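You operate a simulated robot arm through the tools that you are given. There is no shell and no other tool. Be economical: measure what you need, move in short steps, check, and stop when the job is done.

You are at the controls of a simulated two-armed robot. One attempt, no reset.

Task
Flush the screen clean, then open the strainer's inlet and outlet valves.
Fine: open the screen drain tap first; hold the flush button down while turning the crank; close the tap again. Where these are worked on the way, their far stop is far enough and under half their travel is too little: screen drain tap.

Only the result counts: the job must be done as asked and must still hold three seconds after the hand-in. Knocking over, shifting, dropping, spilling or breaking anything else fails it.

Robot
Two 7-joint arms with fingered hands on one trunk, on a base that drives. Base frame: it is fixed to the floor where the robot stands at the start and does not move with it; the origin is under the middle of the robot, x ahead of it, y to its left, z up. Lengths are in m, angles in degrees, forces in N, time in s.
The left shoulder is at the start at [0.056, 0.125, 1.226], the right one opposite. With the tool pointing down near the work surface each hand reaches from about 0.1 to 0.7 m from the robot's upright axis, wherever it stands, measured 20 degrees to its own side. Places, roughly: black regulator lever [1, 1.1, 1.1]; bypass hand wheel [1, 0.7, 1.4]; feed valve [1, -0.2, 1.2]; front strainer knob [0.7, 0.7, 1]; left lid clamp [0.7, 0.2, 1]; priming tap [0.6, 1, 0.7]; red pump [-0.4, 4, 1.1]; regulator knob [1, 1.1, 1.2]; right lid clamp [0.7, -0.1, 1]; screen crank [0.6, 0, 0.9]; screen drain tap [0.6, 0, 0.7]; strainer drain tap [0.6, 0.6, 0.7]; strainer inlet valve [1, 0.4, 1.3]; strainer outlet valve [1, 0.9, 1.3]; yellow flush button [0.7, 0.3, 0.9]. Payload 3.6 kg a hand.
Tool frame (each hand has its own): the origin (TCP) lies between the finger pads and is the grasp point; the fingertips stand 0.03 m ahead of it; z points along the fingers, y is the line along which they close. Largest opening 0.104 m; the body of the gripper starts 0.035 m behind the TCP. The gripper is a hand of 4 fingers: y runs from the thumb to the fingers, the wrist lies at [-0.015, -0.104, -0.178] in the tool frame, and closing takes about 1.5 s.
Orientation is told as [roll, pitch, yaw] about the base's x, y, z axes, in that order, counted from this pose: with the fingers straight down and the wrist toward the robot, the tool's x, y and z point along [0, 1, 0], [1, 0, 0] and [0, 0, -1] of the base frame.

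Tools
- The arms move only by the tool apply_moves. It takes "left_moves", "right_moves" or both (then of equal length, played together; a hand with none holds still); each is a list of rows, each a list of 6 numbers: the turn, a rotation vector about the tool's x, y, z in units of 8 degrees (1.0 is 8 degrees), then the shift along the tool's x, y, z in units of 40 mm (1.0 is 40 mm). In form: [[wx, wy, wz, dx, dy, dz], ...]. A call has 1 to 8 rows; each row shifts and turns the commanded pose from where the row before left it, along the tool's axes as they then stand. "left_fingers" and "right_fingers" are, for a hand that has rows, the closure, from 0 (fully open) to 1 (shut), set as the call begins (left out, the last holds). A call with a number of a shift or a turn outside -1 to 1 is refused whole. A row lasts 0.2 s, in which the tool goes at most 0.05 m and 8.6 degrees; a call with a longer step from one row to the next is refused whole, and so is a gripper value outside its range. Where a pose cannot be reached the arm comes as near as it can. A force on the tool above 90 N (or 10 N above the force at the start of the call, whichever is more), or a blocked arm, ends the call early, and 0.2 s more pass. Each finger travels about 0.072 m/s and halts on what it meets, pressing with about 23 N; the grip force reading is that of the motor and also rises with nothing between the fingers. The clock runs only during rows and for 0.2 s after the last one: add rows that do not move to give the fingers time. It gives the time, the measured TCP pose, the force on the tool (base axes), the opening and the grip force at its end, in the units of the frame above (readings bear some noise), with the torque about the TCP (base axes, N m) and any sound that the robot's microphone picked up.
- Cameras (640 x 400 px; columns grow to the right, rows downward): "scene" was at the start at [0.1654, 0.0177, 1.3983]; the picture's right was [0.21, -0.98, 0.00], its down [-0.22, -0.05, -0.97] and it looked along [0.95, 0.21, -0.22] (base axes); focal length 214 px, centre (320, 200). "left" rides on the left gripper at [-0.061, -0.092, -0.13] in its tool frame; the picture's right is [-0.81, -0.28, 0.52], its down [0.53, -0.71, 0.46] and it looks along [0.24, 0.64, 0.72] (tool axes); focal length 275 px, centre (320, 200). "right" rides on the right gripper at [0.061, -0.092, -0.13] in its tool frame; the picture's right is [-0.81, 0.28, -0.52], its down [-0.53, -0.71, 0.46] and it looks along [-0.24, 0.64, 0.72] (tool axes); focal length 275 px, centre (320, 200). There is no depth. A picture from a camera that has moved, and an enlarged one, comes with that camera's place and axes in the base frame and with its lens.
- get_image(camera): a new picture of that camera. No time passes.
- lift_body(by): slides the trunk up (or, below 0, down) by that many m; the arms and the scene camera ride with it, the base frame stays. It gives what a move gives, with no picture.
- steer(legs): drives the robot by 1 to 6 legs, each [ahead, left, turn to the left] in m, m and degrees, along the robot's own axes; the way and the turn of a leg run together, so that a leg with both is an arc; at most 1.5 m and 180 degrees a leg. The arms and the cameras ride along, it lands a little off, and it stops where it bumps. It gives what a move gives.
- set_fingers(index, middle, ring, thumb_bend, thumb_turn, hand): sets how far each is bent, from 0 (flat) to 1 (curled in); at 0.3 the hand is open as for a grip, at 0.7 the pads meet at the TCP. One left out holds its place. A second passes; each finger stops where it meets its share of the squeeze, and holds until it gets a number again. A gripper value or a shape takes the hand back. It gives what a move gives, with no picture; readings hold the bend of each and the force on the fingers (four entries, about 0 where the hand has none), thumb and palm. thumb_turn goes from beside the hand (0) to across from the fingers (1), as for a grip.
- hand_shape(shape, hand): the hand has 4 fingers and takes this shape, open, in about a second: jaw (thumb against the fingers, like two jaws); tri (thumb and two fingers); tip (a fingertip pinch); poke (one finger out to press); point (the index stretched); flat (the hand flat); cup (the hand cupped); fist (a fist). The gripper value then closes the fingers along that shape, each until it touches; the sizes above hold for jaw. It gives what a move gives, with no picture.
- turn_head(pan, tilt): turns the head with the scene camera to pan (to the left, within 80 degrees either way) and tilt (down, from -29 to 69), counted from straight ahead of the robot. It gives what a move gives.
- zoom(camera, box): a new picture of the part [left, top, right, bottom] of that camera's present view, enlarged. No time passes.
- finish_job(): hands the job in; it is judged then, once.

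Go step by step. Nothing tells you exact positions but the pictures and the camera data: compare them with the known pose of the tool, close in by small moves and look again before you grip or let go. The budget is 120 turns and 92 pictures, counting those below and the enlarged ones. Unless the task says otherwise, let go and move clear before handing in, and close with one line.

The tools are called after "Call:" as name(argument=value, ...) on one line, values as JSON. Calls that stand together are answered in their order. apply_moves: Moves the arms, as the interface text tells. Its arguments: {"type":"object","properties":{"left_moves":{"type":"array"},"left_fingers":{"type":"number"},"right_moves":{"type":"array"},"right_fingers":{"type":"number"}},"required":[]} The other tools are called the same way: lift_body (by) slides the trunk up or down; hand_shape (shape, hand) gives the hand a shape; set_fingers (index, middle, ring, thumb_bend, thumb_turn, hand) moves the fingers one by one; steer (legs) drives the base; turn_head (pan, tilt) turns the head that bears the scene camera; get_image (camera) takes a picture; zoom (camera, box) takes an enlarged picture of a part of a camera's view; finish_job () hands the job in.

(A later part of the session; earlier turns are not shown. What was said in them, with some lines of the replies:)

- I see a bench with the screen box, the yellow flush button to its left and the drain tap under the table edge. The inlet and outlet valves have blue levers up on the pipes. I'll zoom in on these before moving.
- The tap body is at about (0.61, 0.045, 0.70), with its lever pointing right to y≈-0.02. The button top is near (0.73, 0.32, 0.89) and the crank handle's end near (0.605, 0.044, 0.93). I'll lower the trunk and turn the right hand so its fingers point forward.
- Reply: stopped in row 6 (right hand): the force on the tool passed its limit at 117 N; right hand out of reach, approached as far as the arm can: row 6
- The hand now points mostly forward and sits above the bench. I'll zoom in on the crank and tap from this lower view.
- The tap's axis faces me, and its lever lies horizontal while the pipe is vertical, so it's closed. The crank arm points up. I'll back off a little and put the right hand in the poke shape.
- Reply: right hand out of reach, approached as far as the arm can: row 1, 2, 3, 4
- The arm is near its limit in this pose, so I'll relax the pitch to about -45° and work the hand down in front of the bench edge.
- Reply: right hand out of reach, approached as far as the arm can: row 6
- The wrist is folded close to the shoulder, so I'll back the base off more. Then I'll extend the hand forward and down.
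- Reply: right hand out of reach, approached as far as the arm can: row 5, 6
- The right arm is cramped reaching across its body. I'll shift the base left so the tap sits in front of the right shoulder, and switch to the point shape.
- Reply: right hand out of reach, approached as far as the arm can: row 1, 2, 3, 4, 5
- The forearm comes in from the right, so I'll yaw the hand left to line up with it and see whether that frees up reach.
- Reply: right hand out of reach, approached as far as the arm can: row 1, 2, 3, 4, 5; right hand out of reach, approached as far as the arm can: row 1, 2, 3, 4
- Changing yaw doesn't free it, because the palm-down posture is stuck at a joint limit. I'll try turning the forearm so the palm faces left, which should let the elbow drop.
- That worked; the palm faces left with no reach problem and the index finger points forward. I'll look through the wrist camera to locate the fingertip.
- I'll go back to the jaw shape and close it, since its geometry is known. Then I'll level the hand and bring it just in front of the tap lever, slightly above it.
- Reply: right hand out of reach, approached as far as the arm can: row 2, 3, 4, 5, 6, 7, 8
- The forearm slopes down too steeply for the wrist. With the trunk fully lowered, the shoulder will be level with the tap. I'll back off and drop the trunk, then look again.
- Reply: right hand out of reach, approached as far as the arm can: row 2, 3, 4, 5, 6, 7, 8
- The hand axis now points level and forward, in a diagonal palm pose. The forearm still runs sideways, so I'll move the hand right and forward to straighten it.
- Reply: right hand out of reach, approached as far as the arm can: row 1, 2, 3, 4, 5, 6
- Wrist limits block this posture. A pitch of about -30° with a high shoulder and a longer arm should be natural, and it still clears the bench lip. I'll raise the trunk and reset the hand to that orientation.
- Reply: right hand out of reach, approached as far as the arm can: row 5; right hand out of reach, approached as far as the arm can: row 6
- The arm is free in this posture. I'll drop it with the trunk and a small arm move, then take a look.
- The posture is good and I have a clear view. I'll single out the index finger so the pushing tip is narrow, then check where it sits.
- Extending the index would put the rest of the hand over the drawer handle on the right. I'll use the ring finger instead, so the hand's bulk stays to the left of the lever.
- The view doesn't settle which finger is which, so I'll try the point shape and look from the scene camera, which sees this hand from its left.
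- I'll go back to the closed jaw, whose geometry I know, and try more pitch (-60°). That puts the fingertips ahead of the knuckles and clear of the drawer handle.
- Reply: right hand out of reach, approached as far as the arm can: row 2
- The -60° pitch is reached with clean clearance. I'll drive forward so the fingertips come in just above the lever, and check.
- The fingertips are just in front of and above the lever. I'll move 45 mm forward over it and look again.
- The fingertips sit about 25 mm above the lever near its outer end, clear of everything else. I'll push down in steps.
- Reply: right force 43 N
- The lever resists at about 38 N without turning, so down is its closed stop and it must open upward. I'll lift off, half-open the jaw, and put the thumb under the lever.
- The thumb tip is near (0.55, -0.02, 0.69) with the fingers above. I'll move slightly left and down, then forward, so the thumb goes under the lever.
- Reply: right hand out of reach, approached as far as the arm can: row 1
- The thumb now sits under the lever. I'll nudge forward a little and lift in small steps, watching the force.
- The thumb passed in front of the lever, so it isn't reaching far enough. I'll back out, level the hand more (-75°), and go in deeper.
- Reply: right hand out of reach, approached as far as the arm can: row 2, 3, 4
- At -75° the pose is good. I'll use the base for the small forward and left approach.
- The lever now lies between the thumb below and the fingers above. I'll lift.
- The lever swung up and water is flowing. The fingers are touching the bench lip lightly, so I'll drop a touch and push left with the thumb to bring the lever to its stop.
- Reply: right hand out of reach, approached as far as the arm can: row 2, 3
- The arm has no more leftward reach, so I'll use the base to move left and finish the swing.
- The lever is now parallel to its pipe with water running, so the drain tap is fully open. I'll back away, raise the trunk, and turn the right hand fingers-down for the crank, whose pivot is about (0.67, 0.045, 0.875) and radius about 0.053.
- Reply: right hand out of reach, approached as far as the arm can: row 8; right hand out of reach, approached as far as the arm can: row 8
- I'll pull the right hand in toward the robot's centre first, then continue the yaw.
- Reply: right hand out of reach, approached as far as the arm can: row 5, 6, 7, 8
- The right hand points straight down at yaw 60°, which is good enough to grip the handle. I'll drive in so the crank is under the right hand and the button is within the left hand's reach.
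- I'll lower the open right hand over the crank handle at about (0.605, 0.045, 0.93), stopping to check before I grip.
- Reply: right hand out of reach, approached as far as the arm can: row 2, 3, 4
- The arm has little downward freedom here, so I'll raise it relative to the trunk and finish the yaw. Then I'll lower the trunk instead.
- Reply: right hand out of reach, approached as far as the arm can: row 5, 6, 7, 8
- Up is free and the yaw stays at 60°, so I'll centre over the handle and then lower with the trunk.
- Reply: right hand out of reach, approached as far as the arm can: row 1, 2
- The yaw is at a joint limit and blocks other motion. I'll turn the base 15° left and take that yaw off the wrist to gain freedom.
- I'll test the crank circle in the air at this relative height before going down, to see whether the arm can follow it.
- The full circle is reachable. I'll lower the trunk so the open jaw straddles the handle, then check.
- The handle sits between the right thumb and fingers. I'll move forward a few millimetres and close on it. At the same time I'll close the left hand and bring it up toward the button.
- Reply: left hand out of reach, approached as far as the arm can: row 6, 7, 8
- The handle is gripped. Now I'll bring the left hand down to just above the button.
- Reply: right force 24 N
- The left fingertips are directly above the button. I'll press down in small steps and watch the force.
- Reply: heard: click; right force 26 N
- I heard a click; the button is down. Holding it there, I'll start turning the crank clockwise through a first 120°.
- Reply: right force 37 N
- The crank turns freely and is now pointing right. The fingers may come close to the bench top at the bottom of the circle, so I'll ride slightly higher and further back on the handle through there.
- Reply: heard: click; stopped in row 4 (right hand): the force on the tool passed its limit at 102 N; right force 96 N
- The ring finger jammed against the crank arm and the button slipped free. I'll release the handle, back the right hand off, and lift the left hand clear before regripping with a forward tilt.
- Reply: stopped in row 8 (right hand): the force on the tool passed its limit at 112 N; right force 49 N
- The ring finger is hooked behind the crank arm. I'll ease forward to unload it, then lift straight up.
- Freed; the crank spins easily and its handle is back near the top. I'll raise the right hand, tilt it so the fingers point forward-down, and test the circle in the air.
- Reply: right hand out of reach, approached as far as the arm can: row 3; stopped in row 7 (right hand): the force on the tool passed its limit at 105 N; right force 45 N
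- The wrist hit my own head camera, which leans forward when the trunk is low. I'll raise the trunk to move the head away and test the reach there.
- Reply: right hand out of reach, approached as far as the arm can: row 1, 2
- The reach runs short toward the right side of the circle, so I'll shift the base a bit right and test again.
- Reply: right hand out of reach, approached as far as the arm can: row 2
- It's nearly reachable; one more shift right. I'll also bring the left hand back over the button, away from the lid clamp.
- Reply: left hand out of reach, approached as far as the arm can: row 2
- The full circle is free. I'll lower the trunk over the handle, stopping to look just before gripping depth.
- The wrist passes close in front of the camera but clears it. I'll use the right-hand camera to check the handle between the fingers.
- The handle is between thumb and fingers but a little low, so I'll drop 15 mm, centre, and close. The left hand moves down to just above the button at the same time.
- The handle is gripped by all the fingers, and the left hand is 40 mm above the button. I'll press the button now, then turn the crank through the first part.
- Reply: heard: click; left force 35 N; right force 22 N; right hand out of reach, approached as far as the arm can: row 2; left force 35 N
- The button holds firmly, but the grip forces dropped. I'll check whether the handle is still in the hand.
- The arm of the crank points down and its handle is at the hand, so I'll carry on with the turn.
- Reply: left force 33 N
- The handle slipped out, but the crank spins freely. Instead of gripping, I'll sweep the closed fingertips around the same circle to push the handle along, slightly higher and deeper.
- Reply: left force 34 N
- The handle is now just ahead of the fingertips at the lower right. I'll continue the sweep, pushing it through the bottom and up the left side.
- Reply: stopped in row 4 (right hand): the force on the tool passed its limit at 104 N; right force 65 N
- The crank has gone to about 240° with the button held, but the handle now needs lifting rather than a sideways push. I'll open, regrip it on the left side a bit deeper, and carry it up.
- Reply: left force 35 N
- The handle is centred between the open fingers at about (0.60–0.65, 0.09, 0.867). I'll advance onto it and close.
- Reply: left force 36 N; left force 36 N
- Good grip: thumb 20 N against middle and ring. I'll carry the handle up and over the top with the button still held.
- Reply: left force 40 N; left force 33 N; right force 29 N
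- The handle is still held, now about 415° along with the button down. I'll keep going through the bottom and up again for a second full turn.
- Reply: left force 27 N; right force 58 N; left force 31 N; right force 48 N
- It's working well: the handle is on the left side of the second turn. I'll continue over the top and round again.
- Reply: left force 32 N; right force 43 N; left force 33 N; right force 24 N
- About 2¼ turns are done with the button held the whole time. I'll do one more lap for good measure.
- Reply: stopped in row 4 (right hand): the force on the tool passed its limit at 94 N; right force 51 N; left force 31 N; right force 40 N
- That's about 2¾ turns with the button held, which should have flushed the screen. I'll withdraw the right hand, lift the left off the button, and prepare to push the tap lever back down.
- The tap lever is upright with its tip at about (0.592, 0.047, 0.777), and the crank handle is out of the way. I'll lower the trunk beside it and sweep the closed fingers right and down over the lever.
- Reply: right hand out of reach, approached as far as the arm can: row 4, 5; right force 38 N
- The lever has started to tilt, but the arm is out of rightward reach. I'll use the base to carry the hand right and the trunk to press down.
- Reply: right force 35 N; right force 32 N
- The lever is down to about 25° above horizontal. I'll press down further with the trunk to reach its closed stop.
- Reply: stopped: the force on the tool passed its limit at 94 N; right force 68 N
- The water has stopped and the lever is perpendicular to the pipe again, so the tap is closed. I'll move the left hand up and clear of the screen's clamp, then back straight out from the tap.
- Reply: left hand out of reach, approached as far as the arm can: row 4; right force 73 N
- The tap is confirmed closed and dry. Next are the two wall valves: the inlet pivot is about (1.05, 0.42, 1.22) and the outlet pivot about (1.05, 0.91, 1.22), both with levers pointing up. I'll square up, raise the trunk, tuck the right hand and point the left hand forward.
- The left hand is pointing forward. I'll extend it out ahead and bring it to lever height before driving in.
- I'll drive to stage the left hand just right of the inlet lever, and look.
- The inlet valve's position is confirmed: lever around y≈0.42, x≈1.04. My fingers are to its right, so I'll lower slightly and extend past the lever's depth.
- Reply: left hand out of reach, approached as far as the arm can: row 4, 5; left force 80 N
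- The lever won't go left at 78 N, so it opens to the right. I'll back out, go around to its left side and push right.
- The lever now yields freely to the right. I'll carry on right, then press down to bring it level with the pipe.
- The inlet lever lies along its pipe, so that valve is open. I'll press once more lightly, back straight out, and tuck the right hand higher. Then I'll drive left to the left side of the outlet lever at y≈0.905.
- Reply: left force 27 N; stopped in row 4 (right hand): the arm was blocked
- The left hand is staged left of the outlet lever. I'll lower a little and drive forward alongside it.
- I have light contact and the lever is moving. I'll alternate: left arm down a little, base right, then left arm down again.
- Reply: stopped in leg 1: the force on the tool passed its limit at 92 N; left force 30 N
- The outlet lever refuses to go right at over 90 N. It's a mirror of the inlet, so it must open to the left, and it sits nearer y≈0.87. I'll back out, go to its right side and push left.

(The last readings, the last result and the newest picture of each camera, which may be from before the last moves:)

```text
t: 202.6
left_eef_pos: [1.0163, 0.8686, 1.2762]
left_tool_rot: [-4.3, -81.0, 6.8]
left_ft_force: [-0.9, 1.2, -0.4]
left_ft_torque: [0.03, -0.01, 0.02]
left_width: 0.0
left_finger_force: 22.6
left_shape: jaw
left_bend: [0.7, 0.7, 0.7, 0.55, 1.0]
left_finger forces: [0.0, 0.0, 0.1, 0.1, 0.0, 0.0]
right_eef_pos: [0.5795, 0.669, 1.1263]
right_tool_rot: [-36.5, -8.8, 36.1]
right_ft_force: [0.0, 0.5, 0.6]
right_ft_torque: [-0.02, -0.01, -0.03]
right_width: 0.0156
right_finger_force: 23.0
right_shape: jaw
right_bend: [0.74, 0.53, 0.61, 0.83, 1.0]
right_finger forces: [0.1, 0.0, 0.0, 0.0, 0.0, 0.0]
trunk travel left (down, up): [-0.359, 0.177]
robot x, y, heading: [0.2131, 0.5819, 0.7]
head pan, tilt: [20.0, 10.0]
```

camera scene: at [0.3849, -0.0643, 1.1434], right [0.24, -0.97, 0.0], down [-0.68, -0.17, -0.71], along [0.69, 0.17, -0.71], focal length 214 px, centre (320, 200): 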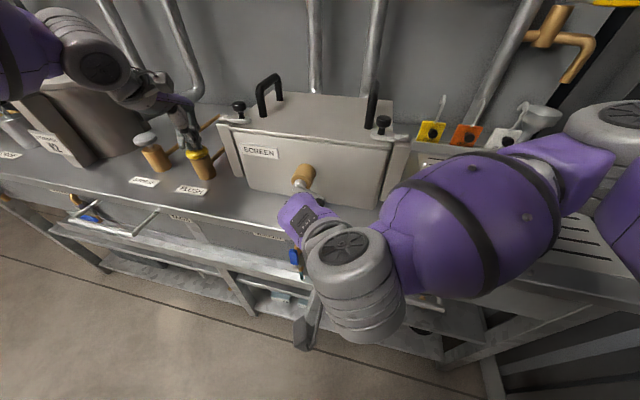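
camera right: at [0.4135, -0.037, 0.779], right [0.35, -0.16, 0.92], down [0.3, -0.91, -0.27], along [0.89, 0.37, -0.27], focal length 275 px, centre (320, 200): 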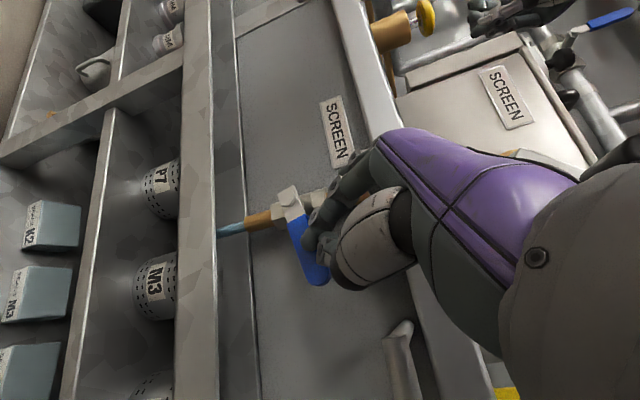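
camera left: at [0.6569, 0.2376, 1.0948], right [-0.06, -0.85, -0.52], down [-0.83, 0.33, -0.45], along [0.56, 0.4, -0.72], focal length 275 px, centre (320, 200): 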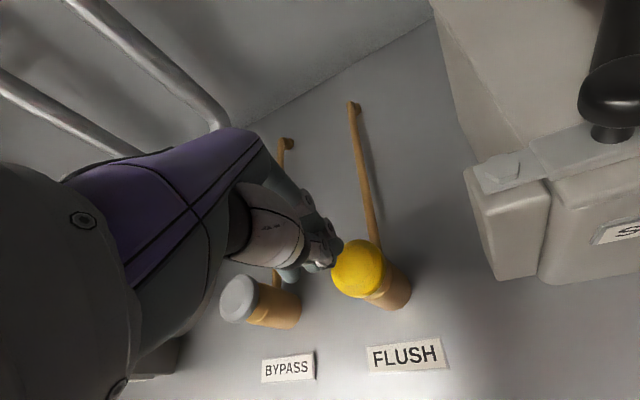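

The lever gives way freely to the left. I'll carry on left, then press down.

Call:
steer(legs=[[0, 0.05, 0]])

Call:
apply_moves(left_moves=[[0, 0, 0, 0, -0.4, 0.06], [0, 0, 0, 0, -0.35, 0.06], [0, 0, 0, 0, -0.2, 0.03], [0, 0, 0, 0, 0, 0]])

```text
t: 203.7
left_eef_pos: [1.016, 0.9178, 1.2765]
left_tool_rot: [-4.3, -81.0, 6.8]
left_ft_force: [1.0, -0.3, -1.5]
left_ft_torque: [-0.02, -0.01, -0.03]
left_width: 0.0
left_finger_force: 22.8
left_shape: jaw
left_bend: [0.7, 0.7, 0.7, 0.55, 1.0]
left_finger forces: [0.0, 0.0, 0.0, 0.0, 0.1, 0.1]
right_eef_pos: [0.5795, 0.7186, 1.1251]
right_tool_rot: [-36.5, -8.9, 36.2]
right_ft_force: [0.1, 0.7, 0.2]
right_ft_torque: [-0.01, 0.0, -0.04]
right_width: 0.0155
right_finger_force: 23.0
right_shape: jaw
right_bend: [0.74, 0.53, 0.61, 0.83, 1.0]
right_finger forces: [0.0, 0.1, 0.0, 0.1, 0.0, 0.1]
trunk travel left (down, up): [-0.359, 0.177]
robot x, y, heading: [0.2142, 0.6353, 0.4]
head pan, tilt: [20.0, 10.0]
```

```text
t: 204.7
left_eef_pos: [1.0157, 0.9181, 1.2398]
left_tool_rot: [-4.2, -81.1, 6.8]
left_ft_force: [-0.9, -0.9, 3.4]
left_ft_torque: [0.0, 0.05, -0.02]
left_width: 0.0
left_finger_force: 22.5
left_shape: jaw
left_bend: [0.7, 0.7, 0.7, 0.55, 1.0]
left_finger forces: [0.1, 0.1, 0.0, 0.0, 0.1, 0.0]
right_eef_pos: [0.5783, 0.7191, 1.124]
right_tool_rot: [-36.4, -8.9, 36.0]
right_ft_force: [1.1, -0.9, 0.9]
right_ft_torque: [0.0, 0.01, -0.02]
right_width: 0.0153
right_finger_force: 22.9
right_shape: jaw
right_bend: [0.74, 0.53, 0.61, 0.83, 1.0]
right_finger forces: [0.1, 0.0, 0.1, 0.0, 0.0, 0.0]
trunk travel left (down, up): [-0.359, 0.177]
robot x, y, heading: [0.2118, 0.6354, 0.4]
head pan, tilt: [20.0, 10.0]
```

Call:
apply_moves(left_moves=[[0, 0, 0, 0, -0.2, 0.03], [0, 0, 0, 0, -0.15, 0.03], [0, 0, 0, 0, 0, 0]])

```text
t: 205.5
left_eef_pos: [1.0117, 0.9167, 1.2331]
left_tool_rot: [-5.5, -81.7, 8.1]
left_ft_force: [-6.5, 1.7, 28.6]
left_ft_torque: [0.07, 0.12, -0.01]
left_width: 0.0002
left_finger_force: 23.2
left_shape: jaw
left_bend: [0.7, 0.7, 0.7, 0.55, 1.0]
left_finger forces: [0.0, 0.1, 0.9, 0.0, 49.0, 0.1]
right_eef_pos: [0.5752, 0.7185, 1.1271]
right_tool_rot: [-36.5, -9.0, 36.2]
right_ft_force: [0.1, 0.6, 0.3]
right_ft_torque: [0.0, 0.0, -0.03]
right_width: 0.0157
right_finger_force: 22.8
right_shape: jaw
right_bend: [0.74, 0.53, 0.61, 0.83, 1.0]
right_finger forces: [0.0, 0.0, 0.1, 0.0, 0.0, 0.0]
trunk travel left (down, up): [-0.359, 0.177]
robot x, y, heading: [0.2092, 0.6354, 0.6]
head pan, tilt: [20.0, 10.0]
```

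It stopped firmly against its end. I'll back straight out, clear the arm from view, and use my last picture to check both valves.

Call:
steer(legs=[[-0.35, 0, 0], [0, 0.25, 0]])

Call:
turn_head(pan=-12, tilt=15)

Call:
get_image(camera="scene")

```text
t: 210.2
left_eef_pos: [0.6605, 1.1634, 1.2234]
left_tool_rot: [-4.3, -81.0, 6.8]
left_ft_force: [-0.1, -0.4, -0.1]
left_ft_torque: [-0.01, -0.01, 0.02]
left_width: 0.0
left_finger_force: 23.3
left_shape: jaw
left_bend: [0.7, 0.7, 0.7, 0.58, 1.0]
left_finger forces: [0.0, 0.0, 0.0, 0.0, 0.0, 0.0]
right_eef_pos: [0.2236, 0.9646, 1.124]
right_tool_rot: [-36.5, -8.7, 36.2]
right_ft_force: [1.2, -0.3, -0.8]
right_ft_torque: [-0.02, 0.01, -0.01]
right_width: 0.0157
right_finger_force: 23.3
right_shape: jaw
right_bend: [0.74, 0.53, 0.61, 0.83, 1.0]
right_finger forces: [0.1, 0.1, 0.0, 0.0, 0.0, 0.0]
trunk travel left (down, up): [-0.359, 0.177]
robot x, y, heading: [-0.1436, 0.8805, 0.5]
head pan, tilt: [20.0, 10.0]
```

```text
t: 211.1
left_eef_pos: [0.6591, 1.165, 1.2233]
left_tool_rot: [-4.2, -81.0, 6.9]
left_ft_force: [-0.3, 0.8, -0.3]
left_ft_torque: [-0.01, 0.01, -0.01]
left_width: 0.0
left_finger_force: 22.5
left_shape: jaw
left_bend: [0.7, 0.7, 0.7, 0.58, 1.0]
left_finger forces: [0.0, 0.0, 0.1, 0.0, 0.0, 0.0]
right_eef_pos: [0.2267, 0.9624, 1.122]
right_tool_rot: [-36.5, -8.6, 35.6]
right_ft_force: [-0.2, 0.3, -0.8]
right_ft_torque: [0.0, -0.01, 0.0]
right_width: 0.0157
right_finger_force: 23.0
right_shape: jaw
right_bend: [0.74, 0.53, 0.61, 0.83, 1.0]
right_finger forces: [0.1, 0.0, 0.1, 0.0, 0.0, 0.0]
trunk travel left (down, up): [-0.359, 0.177]
robot x, y, heading: [-0.1456, 0.8829, 0.6]
head pan, tilt: [-12.0, 15.0]
```

```text
0 pictures are left
camera scene: at [0.0544, 0.8712, 1.2914], right [-0.1, -1.0, 0.0], down [-0.26, 0.03, -0.97], along [0.96, -0.09, -0.26], focal length 214 px, centre (320, 200)
```

scene: 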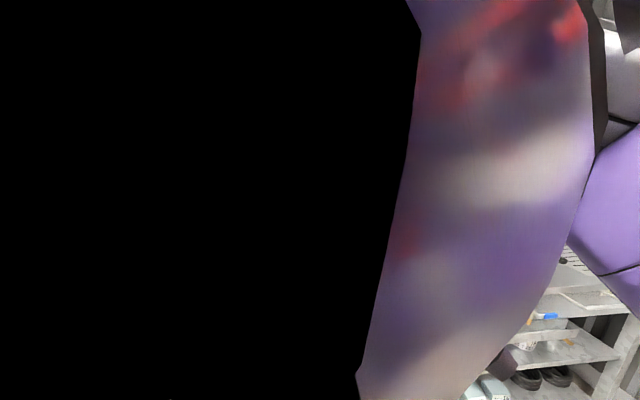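

That view is blocked by my own arm, and I'm out of pictures. To be sure by touch, I'll repeat the outlet push a bit deeper: raise, go right of the lever, forward, and sweep left again.

Call:
apply_moves(left_moves=[[0, 0, 0, 0, 0.7, -0.1], [0, 0, 0, 0, 0.65, -0.1], [0, 0, 0, 0, 0, 0]])

Call:
steer(legs=[[0, -0.362, -0.6], [0.37, 0, 0]])

Call:
steer(legs=[[0, 0.06, 0]])

```text
t: 211.9
left_eef_pos: [0.6616, 1.1662, 1.2782]
left_tool_rot: [-4.2, -81.0, 6.8]
left_ft_force: [0.1, 0.0, -1.1]
left_ft_torque: [0.0, -0.02, 0.01]
left_width: 0.0
left_finger_force: 23.1
left_shape: jaw
left_bend: [0.7, 0.7, 0.7, 0.58, 1.0]
left_finger forces: [0.1, 0.0, 0.1, 0.1, 0.0, 0.0]
right_eef_pos: [0.2264, 0.9629, 1.123]
right_tool_rot: [-36.5, -8.4, 35.5]
right_ft_force: [-0.2, -0.6, -0.4]
right_ft_torque: [-0.02, 0.0, 0.0]
right_width: 0.0156
right_finger_force: 23.0
right_shape: jaw
right_bend: [0.74, 0.53, 0.61, 0.83, 1.0]
right_finger forces: [0.1, 0.1, 0.0, 0.0, 0.0, 0.0]
trunk travel left (down, up): [-0.359, 0.177]
robot x, y, heading: [-0.1471, 0.88, 0.9]
head pan, tilt: [-12.0, 15.0]
```

```text
t: 217.6
left_eef_pos: [1.0316, 0.7927, 1.278]
left_tool_rot: [-4.2, -81.0, 6.1]
left_ft_force: [0.4, -1.0, -0.2]
left_ft_torque: [0.03, -0.02, 0.0]
left_width: 0.0
left_finger_force: 23.3
left_shape: jaw
left_bend: [0.7, 0.7, 0.7, 0.58, 1.0]
left_finger forces: [0.1, 0.0, 0.0, 0.0, 0.0, 0.0]
right_eef_pos: [0.5959, 0.5965, 1.1215]
right_tool_rot: [-36.4, -8.4, 34.8]
right_ft_force: [-0.2, 0.5, 0.0]
right_ft_torque: [-0.01, 0.03, 0.0]
right_width: 0.0159
right_finger_force: 23.2
right_shape: jaw
right_bend: [0.74, 0.53, 0.61, 0.83, 1.0]
right_finger forces: [0.1, 0.1, 0.0, 0.0, 0.0, 0.1]
trunk travel left (down, up): [-0.359, 0.177]
robot x, y, heading: [0.2265, 0.5189, 0.3]
head pan, tilt: [-12.0, 15.0]
```

```text
t: 218.8
left_eef_pos: [1.0325, 0.8518, 1.2785]
left_tool_rot: [-4.3, -81.0, 6.2]
left_ft_force: [0.2, -0.2, 0.2]
left_ft_torque: [0.0, 0.01, -0.02]
left_width: 0.0
left_finger_force: 23.2
left_shape: jaw
left_bend: [0.7, 0.7, 0.7, 0.58, 1.0]
left_finger forces: [0.1, 0.1, 0.1, 0.1, 0.1, 0.0]
right_eef_pos: [0.596, 0.6551, 1.1228]
right_tool_rot: [-36.4, -8.5, 34.7]
right_ft_force: [0.6, 0.8, 0.2]
right_ft_torque: [-0.02, 0.01, -0.03]
right_width: 0.0155
right_finger_force: 22.7
right_shape: jaw
right_bend: [0.74, 0.53, 0.61, 0.83, 1.0]
right_finger forces: [0.0, 0.0, 0.0, 0.1, 0.0, 0.1]
trunk travel left (down, up): [-0.359, 0.177]
robot x, y, heading: [0.2178, 0.5752, 0.1]
head pan, tilt: [-12.0, 15.0]
```

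Call:
steer(legs=[[0, 0.06, 0]])

Call:
apply_moves(left_moves=[[0, 0, 0, 0, -0.4, 0.06], [0, 0, 0, 0, -0.3, 0.05], [0, 0, 0, 0, -0.2, 0.03], [0, 0, 0, 0, 0, 0]])

```text
t: 220.0
left_eef_pos: [1.0309, 0.9125, 1.2779]
left_tool_rot: [-4.2, -81.0, 6.2]
left_ft_force: [-0.1, 0.1, -0.1]
left_ft_torque: [0.03, -0.01, 0.04]
left_width: 0.0
left_finger_force: 23.0
left_shape: jaw
left_bend: [0.7, 0.7, 0.7, 0.58, 1.0]
left_finger forces: [0.0, 0.0, 0.0, 0.0, 0.2, 0.0]
right_eef_pos: [0.596, 0.7147, 1.1231]
right_tool_rot: [-36.4, -8.4, 34.8]
right_ft_force: [-0.3, 0.0, 0.7]
right_ft_torque: [-0.02, 0.02, -0.02]
right_width: 0.0158
right_finger_force: 23.3
right_shape: jaw
right_bend: [0.74, 0.53, 0.61, 0.83, 1.0]
right_finger forces: [0.0, 0.0, 0.0, 0.0, 0.1, 0.0]
trunk travel left (down, up): [-0.359, 0.177]
robot x, y, heading: [0.2216, 0.6349, -0.0]
head pan, tilt: [-12.0, 15.0]
```

```text
t: 221.0
left_eef_pos: [1.028, 0.9105, 1.2459]
left_tool_rot: [-4.7, -81.5, 6.8]
left_ft_force: [-3.0, 0.6, 14.3]
left_ft_torque: [0.1, -0.42, 0.06]
left_width: 0.0
left_finger_force: 23.0
left_shape: jaw
left_bend: [0.7, 0.7, 0.7, 0.58, 1.0]
left_finger forces: [5.0, 20.1, 0.0, 0.0, 0.1, 0.0]
right_eef_pos: [0.5925, 0.7144, 1.1223]
right_tool_rot: [-36.4, -8.5, 34.7]
right_ft_force: [-0.2, 0.2, 0.4]
right_ft_torque: [-0.02, 0.02, -0.01]
right_width: 0.0157
right_finger_force: 23.0
right_shape: jaw
right_bend: [0.74, 0.53, 0.61, 0.83, 1.0]
right_finger forces: [0.0, 0.0, 0.0, 0.0, 0.0, 0.0]
trunk travel left (down, up): [-0.359, 0.177]
robot x, y, heading: [0.2239, 0.6356, -0.0]
head pan, tilt: [-12.0, 15.0]
```

There's no upright lever where it blocked me before, and the fingers rest on the pipe exactly as they did at the inlet, so the outlet lever is down along its pipe. I'll back away and hand in.

Call:
steer(legs=[[-0.35, 0, 0]])

Call:
finish_job()

```text
t: 223.3
left_eef_pos: [0.6798, 0.9114, 1.2434]
left_tool_rot: [-4.1, -81.1, 6.1]
left_ft_force: [-0.2, -0.4, -0.1]
left_ft_torque: [0.02, 0.02, 0.0]
left_width: 0.0004
left_finger_force: 22.7
left_shape: jaw
left_bend: [0.7, 0.7, 0.7, 0.58, 1.0]
left_finger forces: [0.0, 0.0, 0.1, 0.0, 0.0, 0.0]
right_eef_pos: [0.2453, 0.7151, 1.1224]
right_tool_rot: [-36.4, -8.5, 34.7]
right_ft_force: [0.1, 0.1, -0.1]
right_ft_torque: [-0.02, 0.0, 0.01]
right_width: 0.0156
right_finger_force: 23.4
right_shape: jaw
right_bend: [0.74, 0.53, 0.61, 0.83, 1.0]
right_finger forces: [0.0, 0.0, 0.0, 0.0, 0.0, 0.1]
trunk travel left (down, up): [-0.359, 0.177]
robot x, y, heading: [-0.1305, 0.6367, 0.1]
head pan, tilt: [-12.0, 15.0]
```

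```text
The job is handed in.
```

I handed the job in: I flushed the screen with the drain tap open and the button held for about 2¾ crank turns, closed the tap again, and opened the inlet and outlet valves. The tap and the inlet I saw on camera; the outlet I could only confirm by touch, and nothing showed whether the screen is actually clean.
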